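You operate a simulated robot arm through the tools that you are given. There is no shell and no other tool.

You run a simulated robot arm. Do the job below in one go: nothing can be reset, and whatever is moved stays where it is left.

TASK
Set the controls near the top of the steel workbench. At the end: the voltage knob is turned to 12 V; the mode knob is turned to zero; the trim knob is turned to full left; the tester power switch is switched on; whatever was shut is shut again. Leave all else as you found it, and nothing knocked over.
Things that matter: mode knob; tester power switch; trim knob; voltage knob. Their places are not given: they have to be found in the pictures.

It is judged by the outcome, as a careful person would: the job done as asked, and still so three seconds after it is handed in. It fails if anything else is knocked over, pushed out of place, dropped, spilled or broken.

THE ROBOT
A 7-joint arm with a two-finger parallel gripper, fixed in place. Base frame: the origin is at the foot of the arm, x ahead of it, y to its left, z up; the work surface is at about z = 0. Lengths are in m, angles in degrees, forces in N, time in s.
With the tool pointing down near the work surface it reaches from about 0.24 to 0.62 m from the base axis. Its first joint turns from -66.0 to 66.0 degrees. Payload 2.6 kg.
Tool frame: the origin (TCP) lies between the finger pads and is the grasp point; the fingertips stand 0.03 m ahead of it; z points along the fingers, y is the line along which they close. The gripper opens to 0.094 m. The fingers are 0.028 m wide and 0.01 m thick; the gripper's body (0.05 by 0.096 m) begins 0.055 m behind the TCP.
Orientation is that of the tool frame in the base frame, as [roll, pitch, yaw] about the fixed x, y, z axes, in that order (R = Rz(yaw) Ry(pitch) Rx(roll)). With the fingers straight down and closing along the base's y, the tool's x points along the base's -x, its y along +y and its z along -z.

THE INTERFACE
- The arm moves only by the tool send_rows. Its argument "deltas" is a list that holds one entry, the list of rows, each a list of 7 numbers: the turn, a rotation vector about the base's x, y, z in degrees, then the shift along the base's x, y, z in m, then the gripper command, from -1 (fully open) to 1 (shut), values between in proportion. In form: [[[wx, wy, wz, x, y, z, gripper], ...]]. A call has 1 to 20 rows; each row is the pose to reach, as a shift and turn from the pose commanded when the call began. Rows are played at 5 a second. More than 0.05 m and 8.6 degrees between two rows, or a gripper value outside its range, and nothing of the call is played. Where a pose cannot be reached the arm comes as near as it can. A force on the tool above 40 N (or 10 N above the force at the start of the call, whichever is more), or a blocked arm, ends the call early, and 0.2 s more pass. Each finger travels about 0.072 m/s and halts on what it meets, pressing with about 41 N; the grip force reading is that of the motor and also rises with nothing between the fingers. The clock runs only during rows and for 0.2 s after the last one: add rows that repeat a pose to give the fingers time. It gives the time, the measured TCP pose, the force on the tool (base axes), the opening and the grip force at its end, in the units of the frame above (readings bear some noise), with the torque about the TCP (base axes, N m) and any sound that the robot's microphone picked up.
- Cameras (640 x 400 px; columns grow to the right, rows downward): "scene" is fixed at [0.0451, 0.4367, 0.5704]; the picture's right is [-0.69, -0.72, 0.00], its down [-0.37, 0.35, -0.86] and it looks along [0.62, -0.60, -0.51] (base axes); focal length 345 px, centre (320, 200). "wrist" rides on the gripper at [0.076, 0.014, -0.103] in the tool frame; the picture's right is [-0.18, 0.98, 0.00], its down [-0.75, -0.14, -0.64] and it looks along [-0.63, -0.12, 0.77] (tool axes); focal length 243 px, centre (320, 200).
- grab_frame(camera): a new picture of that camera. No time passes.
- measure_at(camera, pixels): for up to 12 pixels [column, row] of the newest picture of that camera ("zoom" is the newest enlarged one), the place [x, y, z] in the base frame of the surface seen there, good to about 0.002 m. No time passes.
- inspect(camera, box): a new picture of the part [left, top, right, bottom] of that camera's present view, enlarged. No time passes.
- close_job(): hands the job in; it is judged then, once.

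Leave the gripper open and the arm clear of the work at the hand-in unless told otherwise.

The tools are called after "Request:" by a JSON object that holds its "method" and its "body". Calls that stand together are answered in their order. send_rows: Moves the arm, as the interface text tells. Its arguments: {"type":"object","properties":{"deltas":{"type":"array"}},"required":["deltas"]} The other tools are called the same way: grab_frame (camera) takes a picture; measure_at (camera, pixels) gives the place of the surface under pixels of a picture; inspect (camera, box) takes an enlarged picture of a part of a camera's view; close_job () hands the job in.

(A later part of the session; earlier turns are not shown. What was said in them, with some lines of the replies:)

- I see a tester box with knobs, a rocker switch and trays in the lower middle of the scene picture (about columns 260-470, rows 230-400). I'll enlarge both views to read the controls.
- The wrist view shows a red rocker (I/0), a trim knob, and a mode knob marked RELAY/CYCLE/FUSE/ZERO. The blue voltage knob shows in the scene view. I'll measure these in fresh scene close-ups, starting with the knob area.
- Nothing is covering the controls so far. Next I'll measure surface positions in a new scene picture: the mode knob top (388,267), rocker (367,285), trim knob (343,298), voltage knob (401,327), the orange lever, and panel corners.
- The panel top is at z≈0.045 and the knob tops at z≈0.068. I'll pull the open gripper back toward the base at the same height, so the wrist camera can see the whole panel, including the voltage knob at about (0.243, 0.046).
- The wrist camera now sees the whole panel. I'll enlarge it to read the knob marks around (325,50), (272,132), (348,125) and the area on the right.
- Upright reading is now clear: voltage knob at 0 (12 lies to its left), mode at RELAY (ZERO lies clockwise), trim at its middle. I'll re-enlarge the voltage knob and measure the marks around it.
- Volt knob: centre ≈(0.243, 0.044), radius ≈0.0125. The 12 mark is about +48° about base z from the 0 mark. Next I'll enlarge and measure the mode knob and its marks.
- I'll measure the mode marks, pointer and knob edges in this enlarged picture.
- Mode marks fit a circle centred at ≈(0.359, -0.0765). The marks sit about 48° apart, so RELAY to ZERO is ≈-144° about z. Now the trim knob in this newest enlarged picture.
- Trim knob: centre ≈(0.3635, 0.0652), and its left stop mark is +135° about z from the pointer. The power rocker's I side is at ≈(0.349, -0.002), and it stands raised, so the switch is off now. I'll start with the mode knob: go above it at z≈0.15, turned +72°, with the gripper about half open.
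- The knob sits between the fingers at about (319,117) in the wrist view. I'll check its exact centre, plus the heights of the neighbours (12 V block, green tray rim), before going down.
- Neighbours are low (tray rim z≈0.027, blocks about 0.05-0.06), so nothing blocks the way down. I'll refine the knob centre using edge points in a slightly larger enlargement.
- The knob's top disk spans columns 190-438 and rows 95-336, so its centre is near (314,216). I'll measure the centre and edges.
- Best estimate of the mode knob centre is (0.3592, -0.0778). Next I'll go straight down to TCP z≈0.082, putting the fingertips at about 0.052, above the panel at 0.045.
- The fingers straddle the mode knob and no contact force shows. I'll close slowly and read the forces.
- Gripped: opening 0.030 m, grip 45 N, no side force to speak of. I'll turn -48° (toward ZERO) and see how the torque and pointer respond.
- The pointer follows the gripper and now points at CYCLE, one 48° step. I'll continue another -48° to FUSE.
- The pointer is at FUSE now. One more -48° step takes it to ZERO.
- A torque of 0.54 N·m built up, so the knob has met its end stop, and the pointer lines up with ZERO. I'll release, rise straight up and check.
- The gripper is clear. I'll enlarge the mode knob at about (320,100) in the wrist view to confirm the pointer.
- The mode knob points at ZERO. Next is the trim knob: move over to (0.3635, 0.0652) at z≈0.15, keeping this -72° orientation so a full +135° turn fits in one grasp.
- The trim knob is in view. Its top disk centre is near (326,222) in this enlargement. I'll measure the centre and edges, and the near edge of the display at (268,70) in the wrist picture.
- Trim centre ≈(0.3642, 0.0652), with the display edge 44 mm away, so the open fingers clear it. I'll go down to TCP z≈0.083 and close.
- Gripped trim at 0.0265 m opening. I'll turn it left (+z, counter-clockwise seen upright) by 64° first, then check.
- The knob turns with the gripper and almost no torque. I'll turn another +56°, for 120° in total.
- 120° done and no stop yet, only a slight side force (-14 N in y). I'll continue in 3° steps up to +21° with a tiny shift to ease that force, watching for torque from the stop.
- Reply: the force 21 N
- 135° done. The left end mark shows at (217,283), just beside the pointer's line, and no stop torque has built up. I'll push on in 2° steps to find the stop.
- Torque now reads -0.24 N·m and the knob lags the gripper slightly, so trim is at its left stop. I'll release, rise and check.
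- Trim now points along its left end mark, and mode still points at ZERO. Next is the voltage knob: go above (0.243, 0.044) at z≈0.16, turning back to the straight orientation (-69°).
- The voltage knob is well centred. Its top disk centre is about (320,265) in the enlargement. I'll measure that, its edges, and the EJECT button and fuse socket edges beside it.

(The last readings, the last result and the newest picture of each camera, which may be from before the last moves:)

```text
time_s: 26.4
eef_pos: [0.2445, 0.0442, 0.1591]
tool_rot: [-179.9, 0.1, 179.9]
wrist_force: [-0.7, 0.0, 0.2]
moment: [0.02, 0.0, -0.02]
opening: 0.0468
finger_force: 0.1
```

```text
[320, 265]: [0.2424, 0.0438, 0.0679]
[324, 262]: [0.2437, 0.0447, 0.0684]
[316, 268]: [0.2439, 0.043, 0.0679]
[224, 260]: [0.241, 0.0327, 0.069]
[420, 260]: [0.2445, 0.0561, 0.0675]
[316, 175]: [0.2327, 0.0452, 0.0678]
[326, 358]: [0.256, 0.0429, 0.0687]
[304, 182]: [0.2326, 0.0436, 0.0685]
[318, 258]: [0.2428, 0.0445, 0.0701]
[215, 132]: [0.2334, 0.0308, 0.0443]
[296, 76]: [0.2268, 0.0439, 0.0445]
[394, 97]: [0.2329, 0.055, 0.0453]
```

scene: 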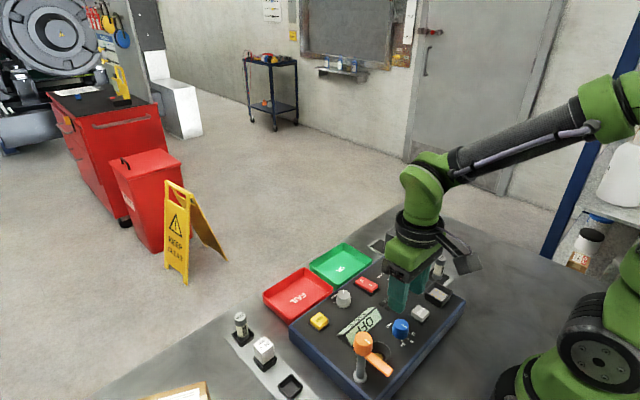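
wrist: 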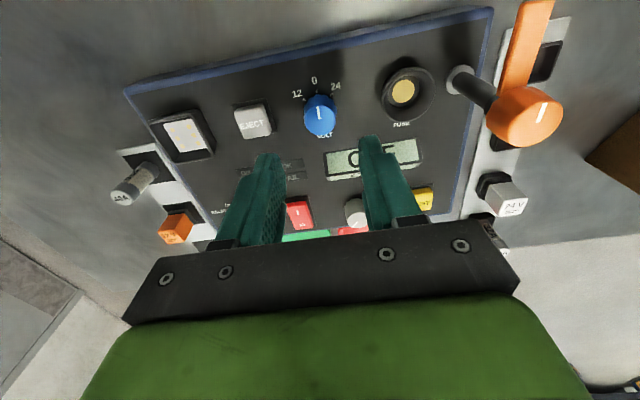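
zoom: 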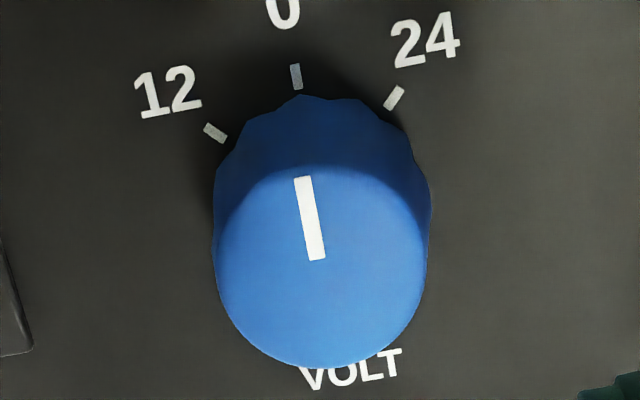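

Volt knob centre (0.2435, 0.044) is confirmed. EJECT's edge (y≈0.0) and the fuse socket's edge (y≈0.096) both clear the fingers. I'll go down to TCP z≈0.083.

Request:
{"method": "send_rows", "body": {"deltas": [[[0, 0, 0, 0, 0.0003, -0.02, 0], [0, 0, 0, 0, 0.0003, -0.04, 0], [0, 0, 0, 0, 0.0003, -0.06, 0], [0, 0, 0, 0, 0.0003, -0.076, 0], [0, 0, 0, 0, 0.0003, -0.076, 0]]]}}

Request:
{"method": "grab_frame", "body": {"camera": "wrist"}}

Request:
{"method": "inspect", "body": {"camera": "scene", "box": [340, 250, 480, 390]}}

```text
time_s: 27.6
eef_pos: [0.2434, 0.0433, 0.0826]
tool_rot: [-180.0, 0.0, 179.9]
wrist_force: [0.1, -0.1, 0.3]
moment: [0.02, -0.02, 0.02]
opening: 0.0471
finger_force: 0.0
```

```text
taken
```

wrist: 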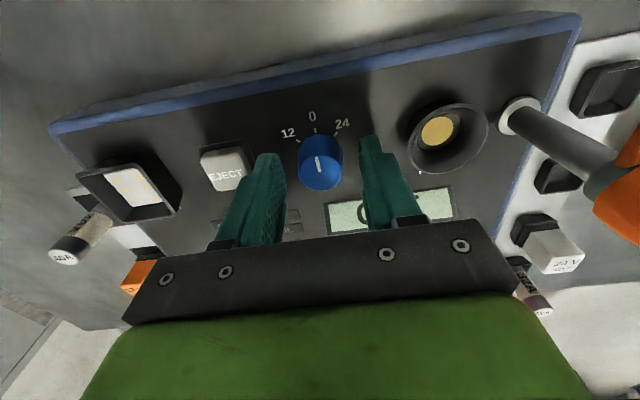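

```text
2.86 times, centred on (410, 320) of scene
```

zoom: 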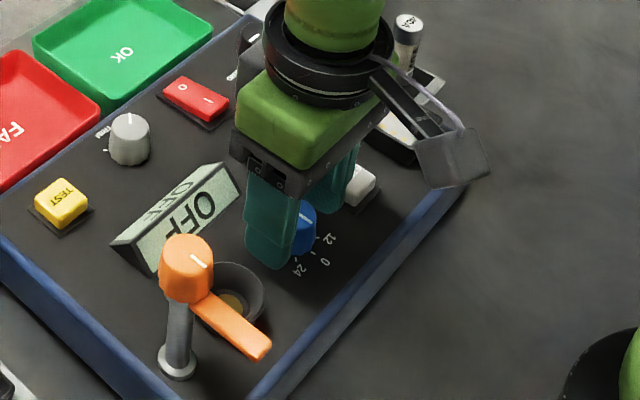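

The fingers straddle the blue knob with clear space on both sides. I'll close on it slowly.

Request:
{"method": "send_rows", "body": {"deltas": [[[0, 0, 0, 0, 0, 0, 0.2], [0, 0, 0, 0, 0, 0, 0.4], [0, 0, 0, 0, 0, 0, 0.5], [0, 0, 0, 0, 0, 0, 0.6], [0, 0, 0, 0, 0, 0, 0.6]]]}}

```text
time_s: 28.8
eef_pos: [0.2442, 0.0441, 0.0828]
tool_rot: [180.0, 0.0, -180.0]
wrist_force: [0.6, 2.4, -4.0]
moment: [0.09, -0.04, 0.01]
opening: 0.0267
finger_force: 45.1
```

Gripped at 0.0267 m. I'll turn +42° toward 12 first, then look before the last few degrees.

Request:
{"method": "send_rows", "body": {"deltas": [[[0, 0, 6, 0, 0, 0, 0.6], [0, 0, 12, 0, 0, 0, 0.6], [0, 0, 18, 0, 0, 0, 0.6], [0, 0, 24, 0, 0, 0, 0.6], [0, 0, 30, 0, 0, 0, 0.6], [0, 0, 36, 0, 0, 0, 0.6], [0, 0, 42, 0, 0, 0, 0.6]]]}}

Request:
{"method": "inspect", "body": {"camera": "wrist", "box": [240, 80, 400, 180]}}

```text
time_s: 30.4
eef_pos: [0.2429, 0.0432, 0.0834]
tool_rot: [-179.9, 0.0, -138.0]
wrist_force: [13.0, -8.8, -21.6]
moment: [0.21, -0.86, 0.03]
opening: 0.0264
finger_force: 44.9
```

```text
4.00 times, centred on (320, 130) of wrist
```

zoom: 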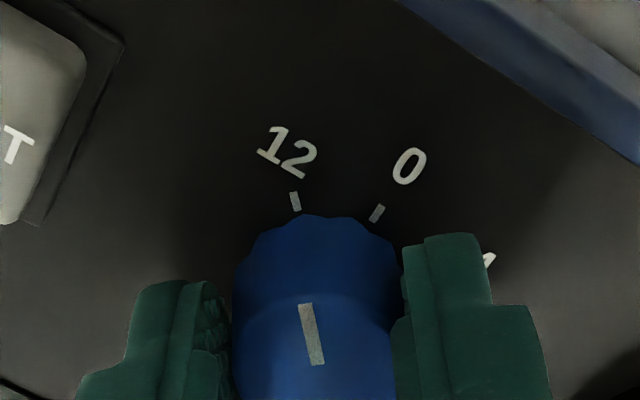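

After 42° the pointer is almost at the 12 mark. I'll turn the last few degrees in 2° steps, up to +6°, and watch for the stop.

Request:
{"method": "send_rows", "body": {"deltas": [[[0, 0, 2, 0, 0, 0, 0.6], [0, 0, 4, 0, 0, 0, 0.6], [0, 0, 6, 0, 0, 0, 0.6]]]}}

Request:
{"method": "inspect", "body": {"camera": "wrist", "box": [240, 80, 400, 180]}}

```text
time_s: 31.2
eef_pos: [0.2436, 0.0441, 0.0837]
tool_rot: [-179.9, 0.1, -132.1]
wrist_force: [11.7, -20.1, 1.3]
moment: [-0.81, -0.02, -0.48]
opening: 0.0265
finger_force: 45.1
```

```text
4.00 times, centred on (320, 130) of wrist
```

zoom: 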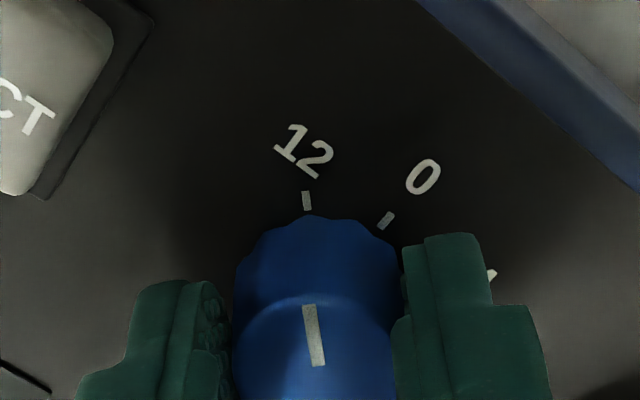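

Torque of -0.48 N·m shows the end stop, with the pointer at 12. I'll release, rise and check.

Request:
{"method": "send_rows", "body": {"deltas": [[[0, 0, 0, 0, 0, 0, 0.3], [0, 0, 0, 0, 0, 0, 0.1], [0, 0, 0, 0, 0, 0, 0.0], [0, 0, 0, 0, 0, 0, 0.0], [0, 0, 0, 0, 0, 0.03, 0.0], [0, 0, 0, 0, 0, 0.07, 0.0], [0, 0, 0, 0, 0, 0.11, 0.0], [0, 0, 0, 0, 0, 0.11, 0.0]]]}}

Request:
{"method": "grab_frame", "body": {"camera": "wrist"}}

Request:
{"method": "inspect", "body": {"camera": "wrist", "box": [280, 60, 360, 120]}}

Request:
{"method": "inspect", "body": {"camera": "scene", "box": [290, 220, 470, 390]}}

```text
time_s: 33.0
eef_pos: [0.2413, 0.0445, 0.1937]
tool_rot: [180.0, 0.0, -132.0]
wrist_force: [-0.4, 0.5, -0.7]
moment: [0.02, 0.0, -0.01]
opening: 0.047
finger_force: 0.0
```

```text
taken
```

wrist: 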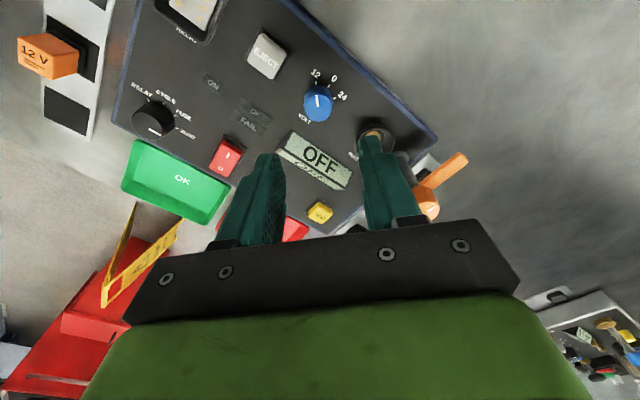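

```text
6.67 times, centred on (320, 90) of wrist
```

zoom: 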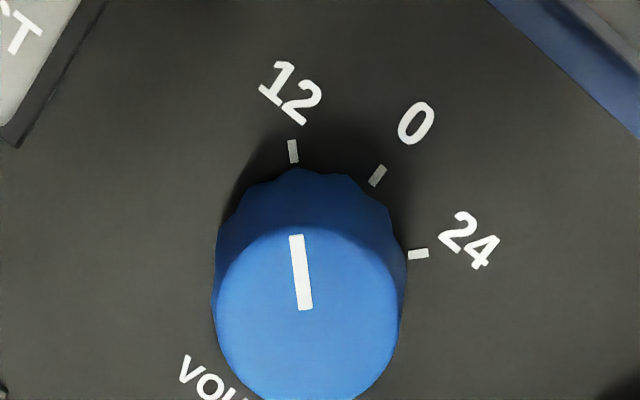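

```text
2.35 times, centred on (380, 305) of scene
```

zoom: 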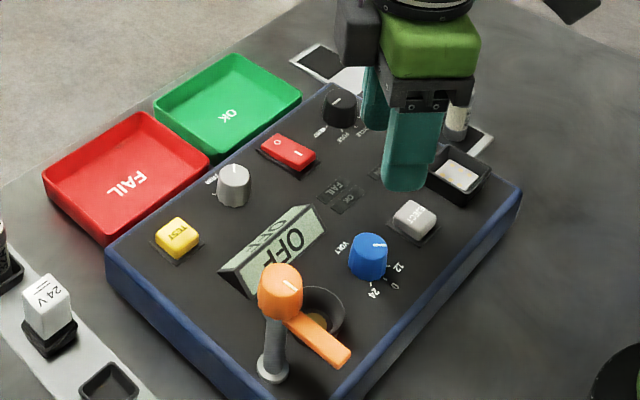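

Voltage points at 12, with mode and trim unchanged. Last is the power rocker. I'll move above its I side at (0.343, -0.002), turn another +42° so the thin side of the fingers lies along the rocker, and close the gripper to press with the fingertips.

Request:
{"method": "send_rows", "body": {"deltas": [[[0, 0, 7, 0.017, -0.008, 0, 0.2], [0, 0, 14, 0.034, -0.016, 0, 0.5], [0, 0, 21, 0.051, -0.023, 0, 0.8], [0, 0, 28, 0.067, -0.031, -0.01, 1], [0, 0, 35, 0.084, -0.039, -0.02, 1], [0, 0, 42, 0.1005, -0.046, -0.034, 1], [0, 0, 42, 0.1005, -0.046, -0.034, 1], [0, 0, 42, 0.1005, -0.046, -0.034, 1]]]}}

Request:
{"method": "grab_frame", "body": {"camera": "wrist"}}

Request:
{"method": "inspect", "body": {"camera": "scene", "box": [340, 250, 420, 310]}}

```text
time_s: 34.8
eef_pos: [0.343, 0.0, 0.1595]
tool_rot: [180.0, 0.0, -90.0]
wrist_force: [0.2, -0.2, 0.3]
moment: [0.01, 0.03, -0.02]
opening: 0.0
finger_force: 33.1
```

```text
taken
```

wrist: 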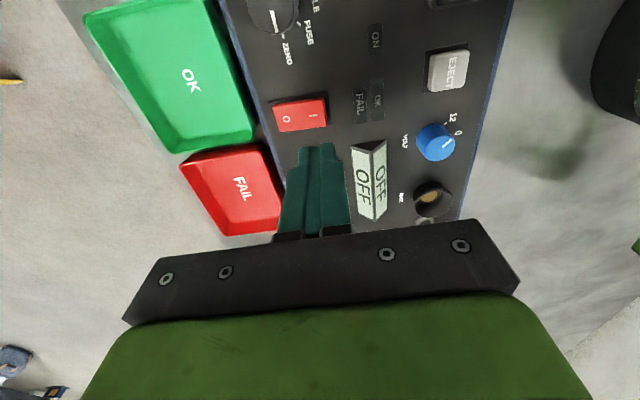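

```text
6.67 times, centred on (380, 280) of scene
```

zoom: 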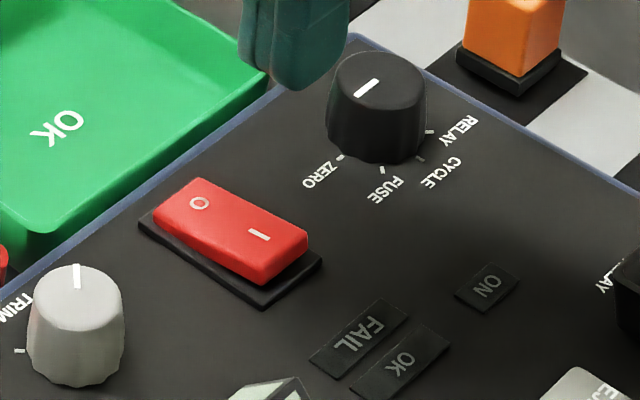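

The closed fingers hang over the rocker, which sits at about (300,115) in the wrist view with its I end toward (315,115). I'll enlarge and measure its edges so the press lands on the I half only.

Request:
{"method": "inspect", "body": {"camera": "wrist", "box": [260, 85, 340, 145]}}

Request:
{"method": "measure_at", "body": {"camera": "wrist", "pixels": [[276, 118], [287, 119], [300, 115], [313, 114], [318, 113], [323, 112], [326, 112], [318, 103], [320, 122], [332, 110]]}}

```text
6.67 times, centred on (300, 115) of wrist
```

zoom: 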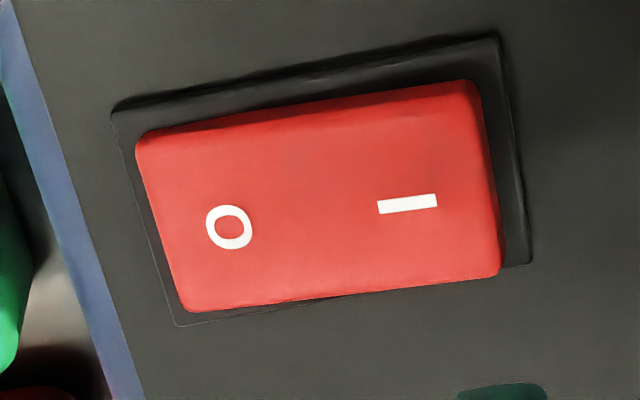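

```text
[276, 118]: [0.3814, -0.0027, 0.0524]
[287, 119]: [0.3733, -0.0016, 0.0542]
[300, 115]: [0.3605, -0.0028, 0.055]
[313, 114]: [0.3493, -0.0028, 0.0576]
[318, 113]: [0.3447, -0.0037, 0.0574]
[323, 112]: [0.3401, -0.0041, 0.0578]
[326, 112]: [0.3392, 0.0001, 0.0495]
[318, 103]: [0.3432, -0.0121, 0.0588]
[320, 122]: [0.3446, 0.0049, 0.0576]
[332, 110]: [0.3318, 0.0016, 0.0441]
```

The rocker top spans x 0.339-0.382 and y -0.014 to 0.009, pivot near x≈0.361, with the I end raised to z≈0.058. I'll come down over x≈0.345 until the tips are just above it (TCP≈0.092), then press in small steps.

Request:
{"method": "send_rows", "body": {"deltas": [[[0, 0, 0, 0.0015, -0.0015, -0.02, 1], [0, 0, 0, 0.0015, -0.0015, -0.04, 1], [0, 0, 0, 0.0015, -0.0015, -0.057, 1], [0, 0, 0, 0.0015, -0.0015, -0.067, 1], [0, 0, 0, 0.0015, -0.0015, -0.067, 1]]]}}

Request:
{"method": "grab_frame", "body": {"camera": "wrist"}}

Request:
{"method": "inspect", "body": {"camera": "scene", "box": [330, 240, 420, 310]}}

```text
time_s: 36.0
eef_pos: [0.3442, -0.0032, 0.0925]
tool_rot: [-179.9, 0.1, -89.9]
wrist_force: [0.9, -0.4, -0.2]
moment: [0.01, 0.03, 0.01]
opening: 0.0
finger_force: 33.2
```

```text
taken
```

wrist: 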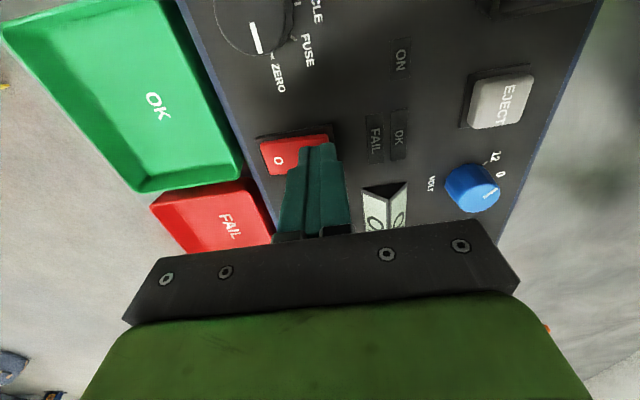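

```text
5.71 times, centred on (375, 275) of scene
```

zoom: 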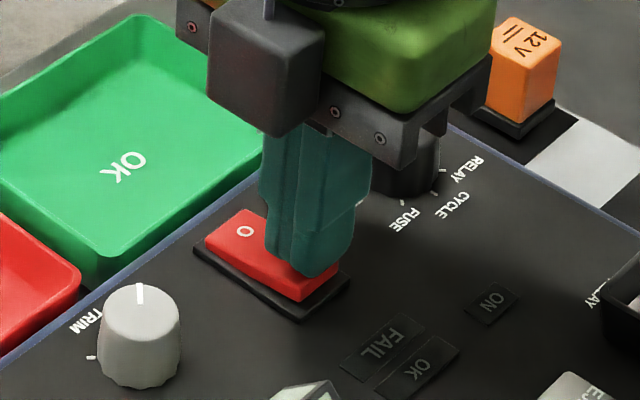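

The fingertips are right over the I half. I'll press down in 1.5-2 mm steps, about 9 mm in all, with the force limit as a safeguard.

Request:
{"method": "send_rows", "body": {"deltas": [[[0, 0, 0, 0, 0, -0.002, 1], [0, 0, 0, 0, 0, -0.004, 1], [0, 0, 0, 0, 0, -0.0055, 1], [0, 0, 0, 0, 0, -0.007, 1], [0, 0, 0, 0, 0, -0.0085, 1]]]}}

Request:
{"method": "inspect", "body": {"camera": "scene", "box": [330, 240, 420, 310]}}

```text
time_s: 37.2
eef_pos: [0.344, -0.0025, 0.0848]
tool_rot: [179.8, -0.1, -90.2]
wrist_force: [-18.2, -0.4, 30.7]
moment: [0.04, 0.28, -0.02]
opening: 0.0
finger_force: 33.1
```

```text
5.71 times, centred on (375, 275) of scene
```

zoom: 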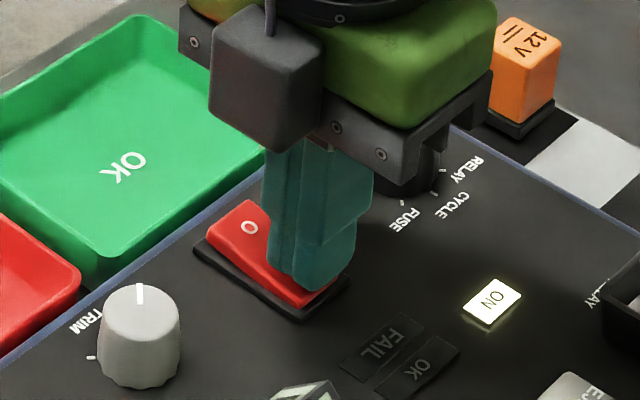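

The ON lamp lit up, and the rocker tipped to I with about 31 N on the tool. I'll lift straight up to clear it and check everything.

Request:
{"method": "send_rows", "body": {"deltas": [[[0, 0, 0, 0, 0, 0.006, 1], [0, 0, 0, 0, 0, 0.03, 1], [0, 0, 0, 0, 0, 0.07, 1], [0, 0, 0, 0, 0, 0.11, 1], [0, 0, 0, 0, 0, 0.15, 0.5], [0, 0, 0, 0, 0, 0.19, 0], [0, 0, 0, 0, 0, 0.23, -0.5], [0, 0, 0, 0, 0, 0.27, -1], [0, 0, 0, 0, 0, 0.27, -1], [0, 0, 0, 0, 0, 0.27, -1]]]}}

Request:
{"method": "grab_frame", "body": {"camera": "scene"}}

Request:
{"method": "inspect", "body": {"camera": "scene", "box": [280, 225, 480, 395]}}

Request:
{"method": "grab_frame", "body": {"camera": "wrist"}}

```text
time_s: 39.4
eef_pos: [0.3455, -0.0049, 0.3558]
tool_rot: [179.9, -0.1, -90.0]
wrist_force: [-0.1, -0.7, 1.5]
moment: [-0.02, 0.0, 0.0]
opening: 0.0942
finger_force: 0.1
```

```text
taken
```

scene: 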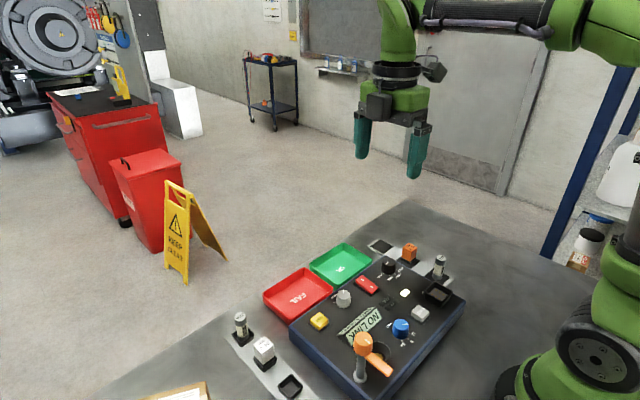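

```text
2.35 times, centred on (380, 310) of scene
```

zoom: 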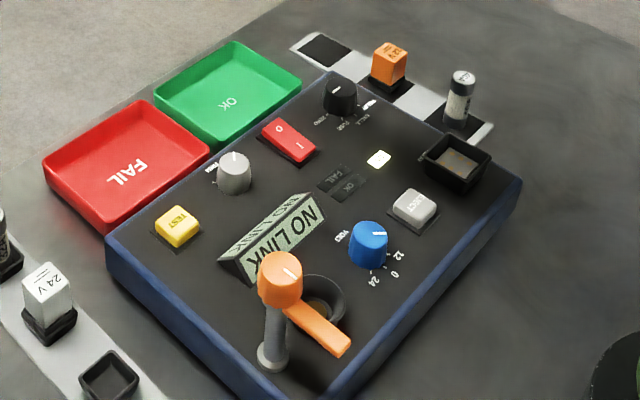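

```text
taken
```

wrist: 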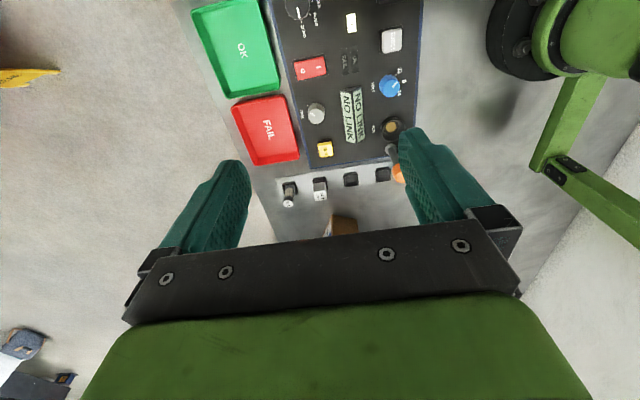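

The power is on: ON lamp lit, display shows "NO LINK", and the neighbouring items stand where they were. I'll take close-ups of all the knobs for a final check of the pointers.

Request:
{"method": "inspect", "body": {"camera": "wrist", "box": [280, 0, 420, 130]}}

Request:
{"method": "inspect", "body": {"camera": "scene", "box": [325, 250, 425, 350]}}

```text
3.08 times, centred on (350, 65) of wrist
```

zoom: 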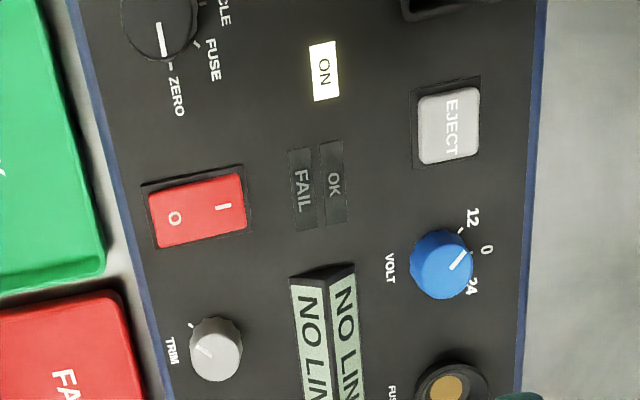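

```text
4.00 times, centred on (375, 300) of scene
```

zoom: 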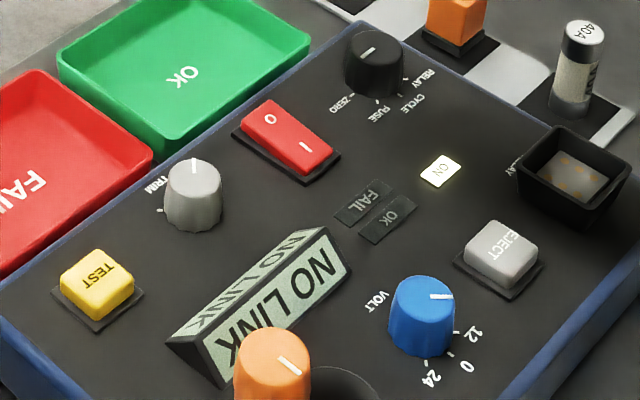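

All four settings read as asked:
- Voltage points at 12.
- Mode points at ZERO.
- Trim is at its left end mark.
- The rocker is on I, with the ON lamp lit.

Nothing was opened and nothing else moved. The gripper is open and the arm is well clear, so I'm handing the job in.

Request:
{"method": "close_job", "body": {}}

```text
The job is handed in.
```

The controls are set as you asked, and I've handed the job in. The result of the check hasn't come back to me. In the last pictures before hand-in:

- **Voltage knob:** turned from 0 to 12 V, where it met its end stop.
- **Mode knob:** turned from RELAY to ZERO, also at its end stop.
- **Trim knob:** turned fully left to its stop, with the pointer on the left end mark.
- **Tester power switch:** pressed to I; the ON lamp is lit.

I saw no covers or lids over the controls, so I opened nothing and there was nothing to shut again. In the pictures nothing else was moved or knocked over. The gripper is open and the arm is well above the panel.

With the power on, the tester's display changed from "OFF" to "NO LINK". I left that as it was.
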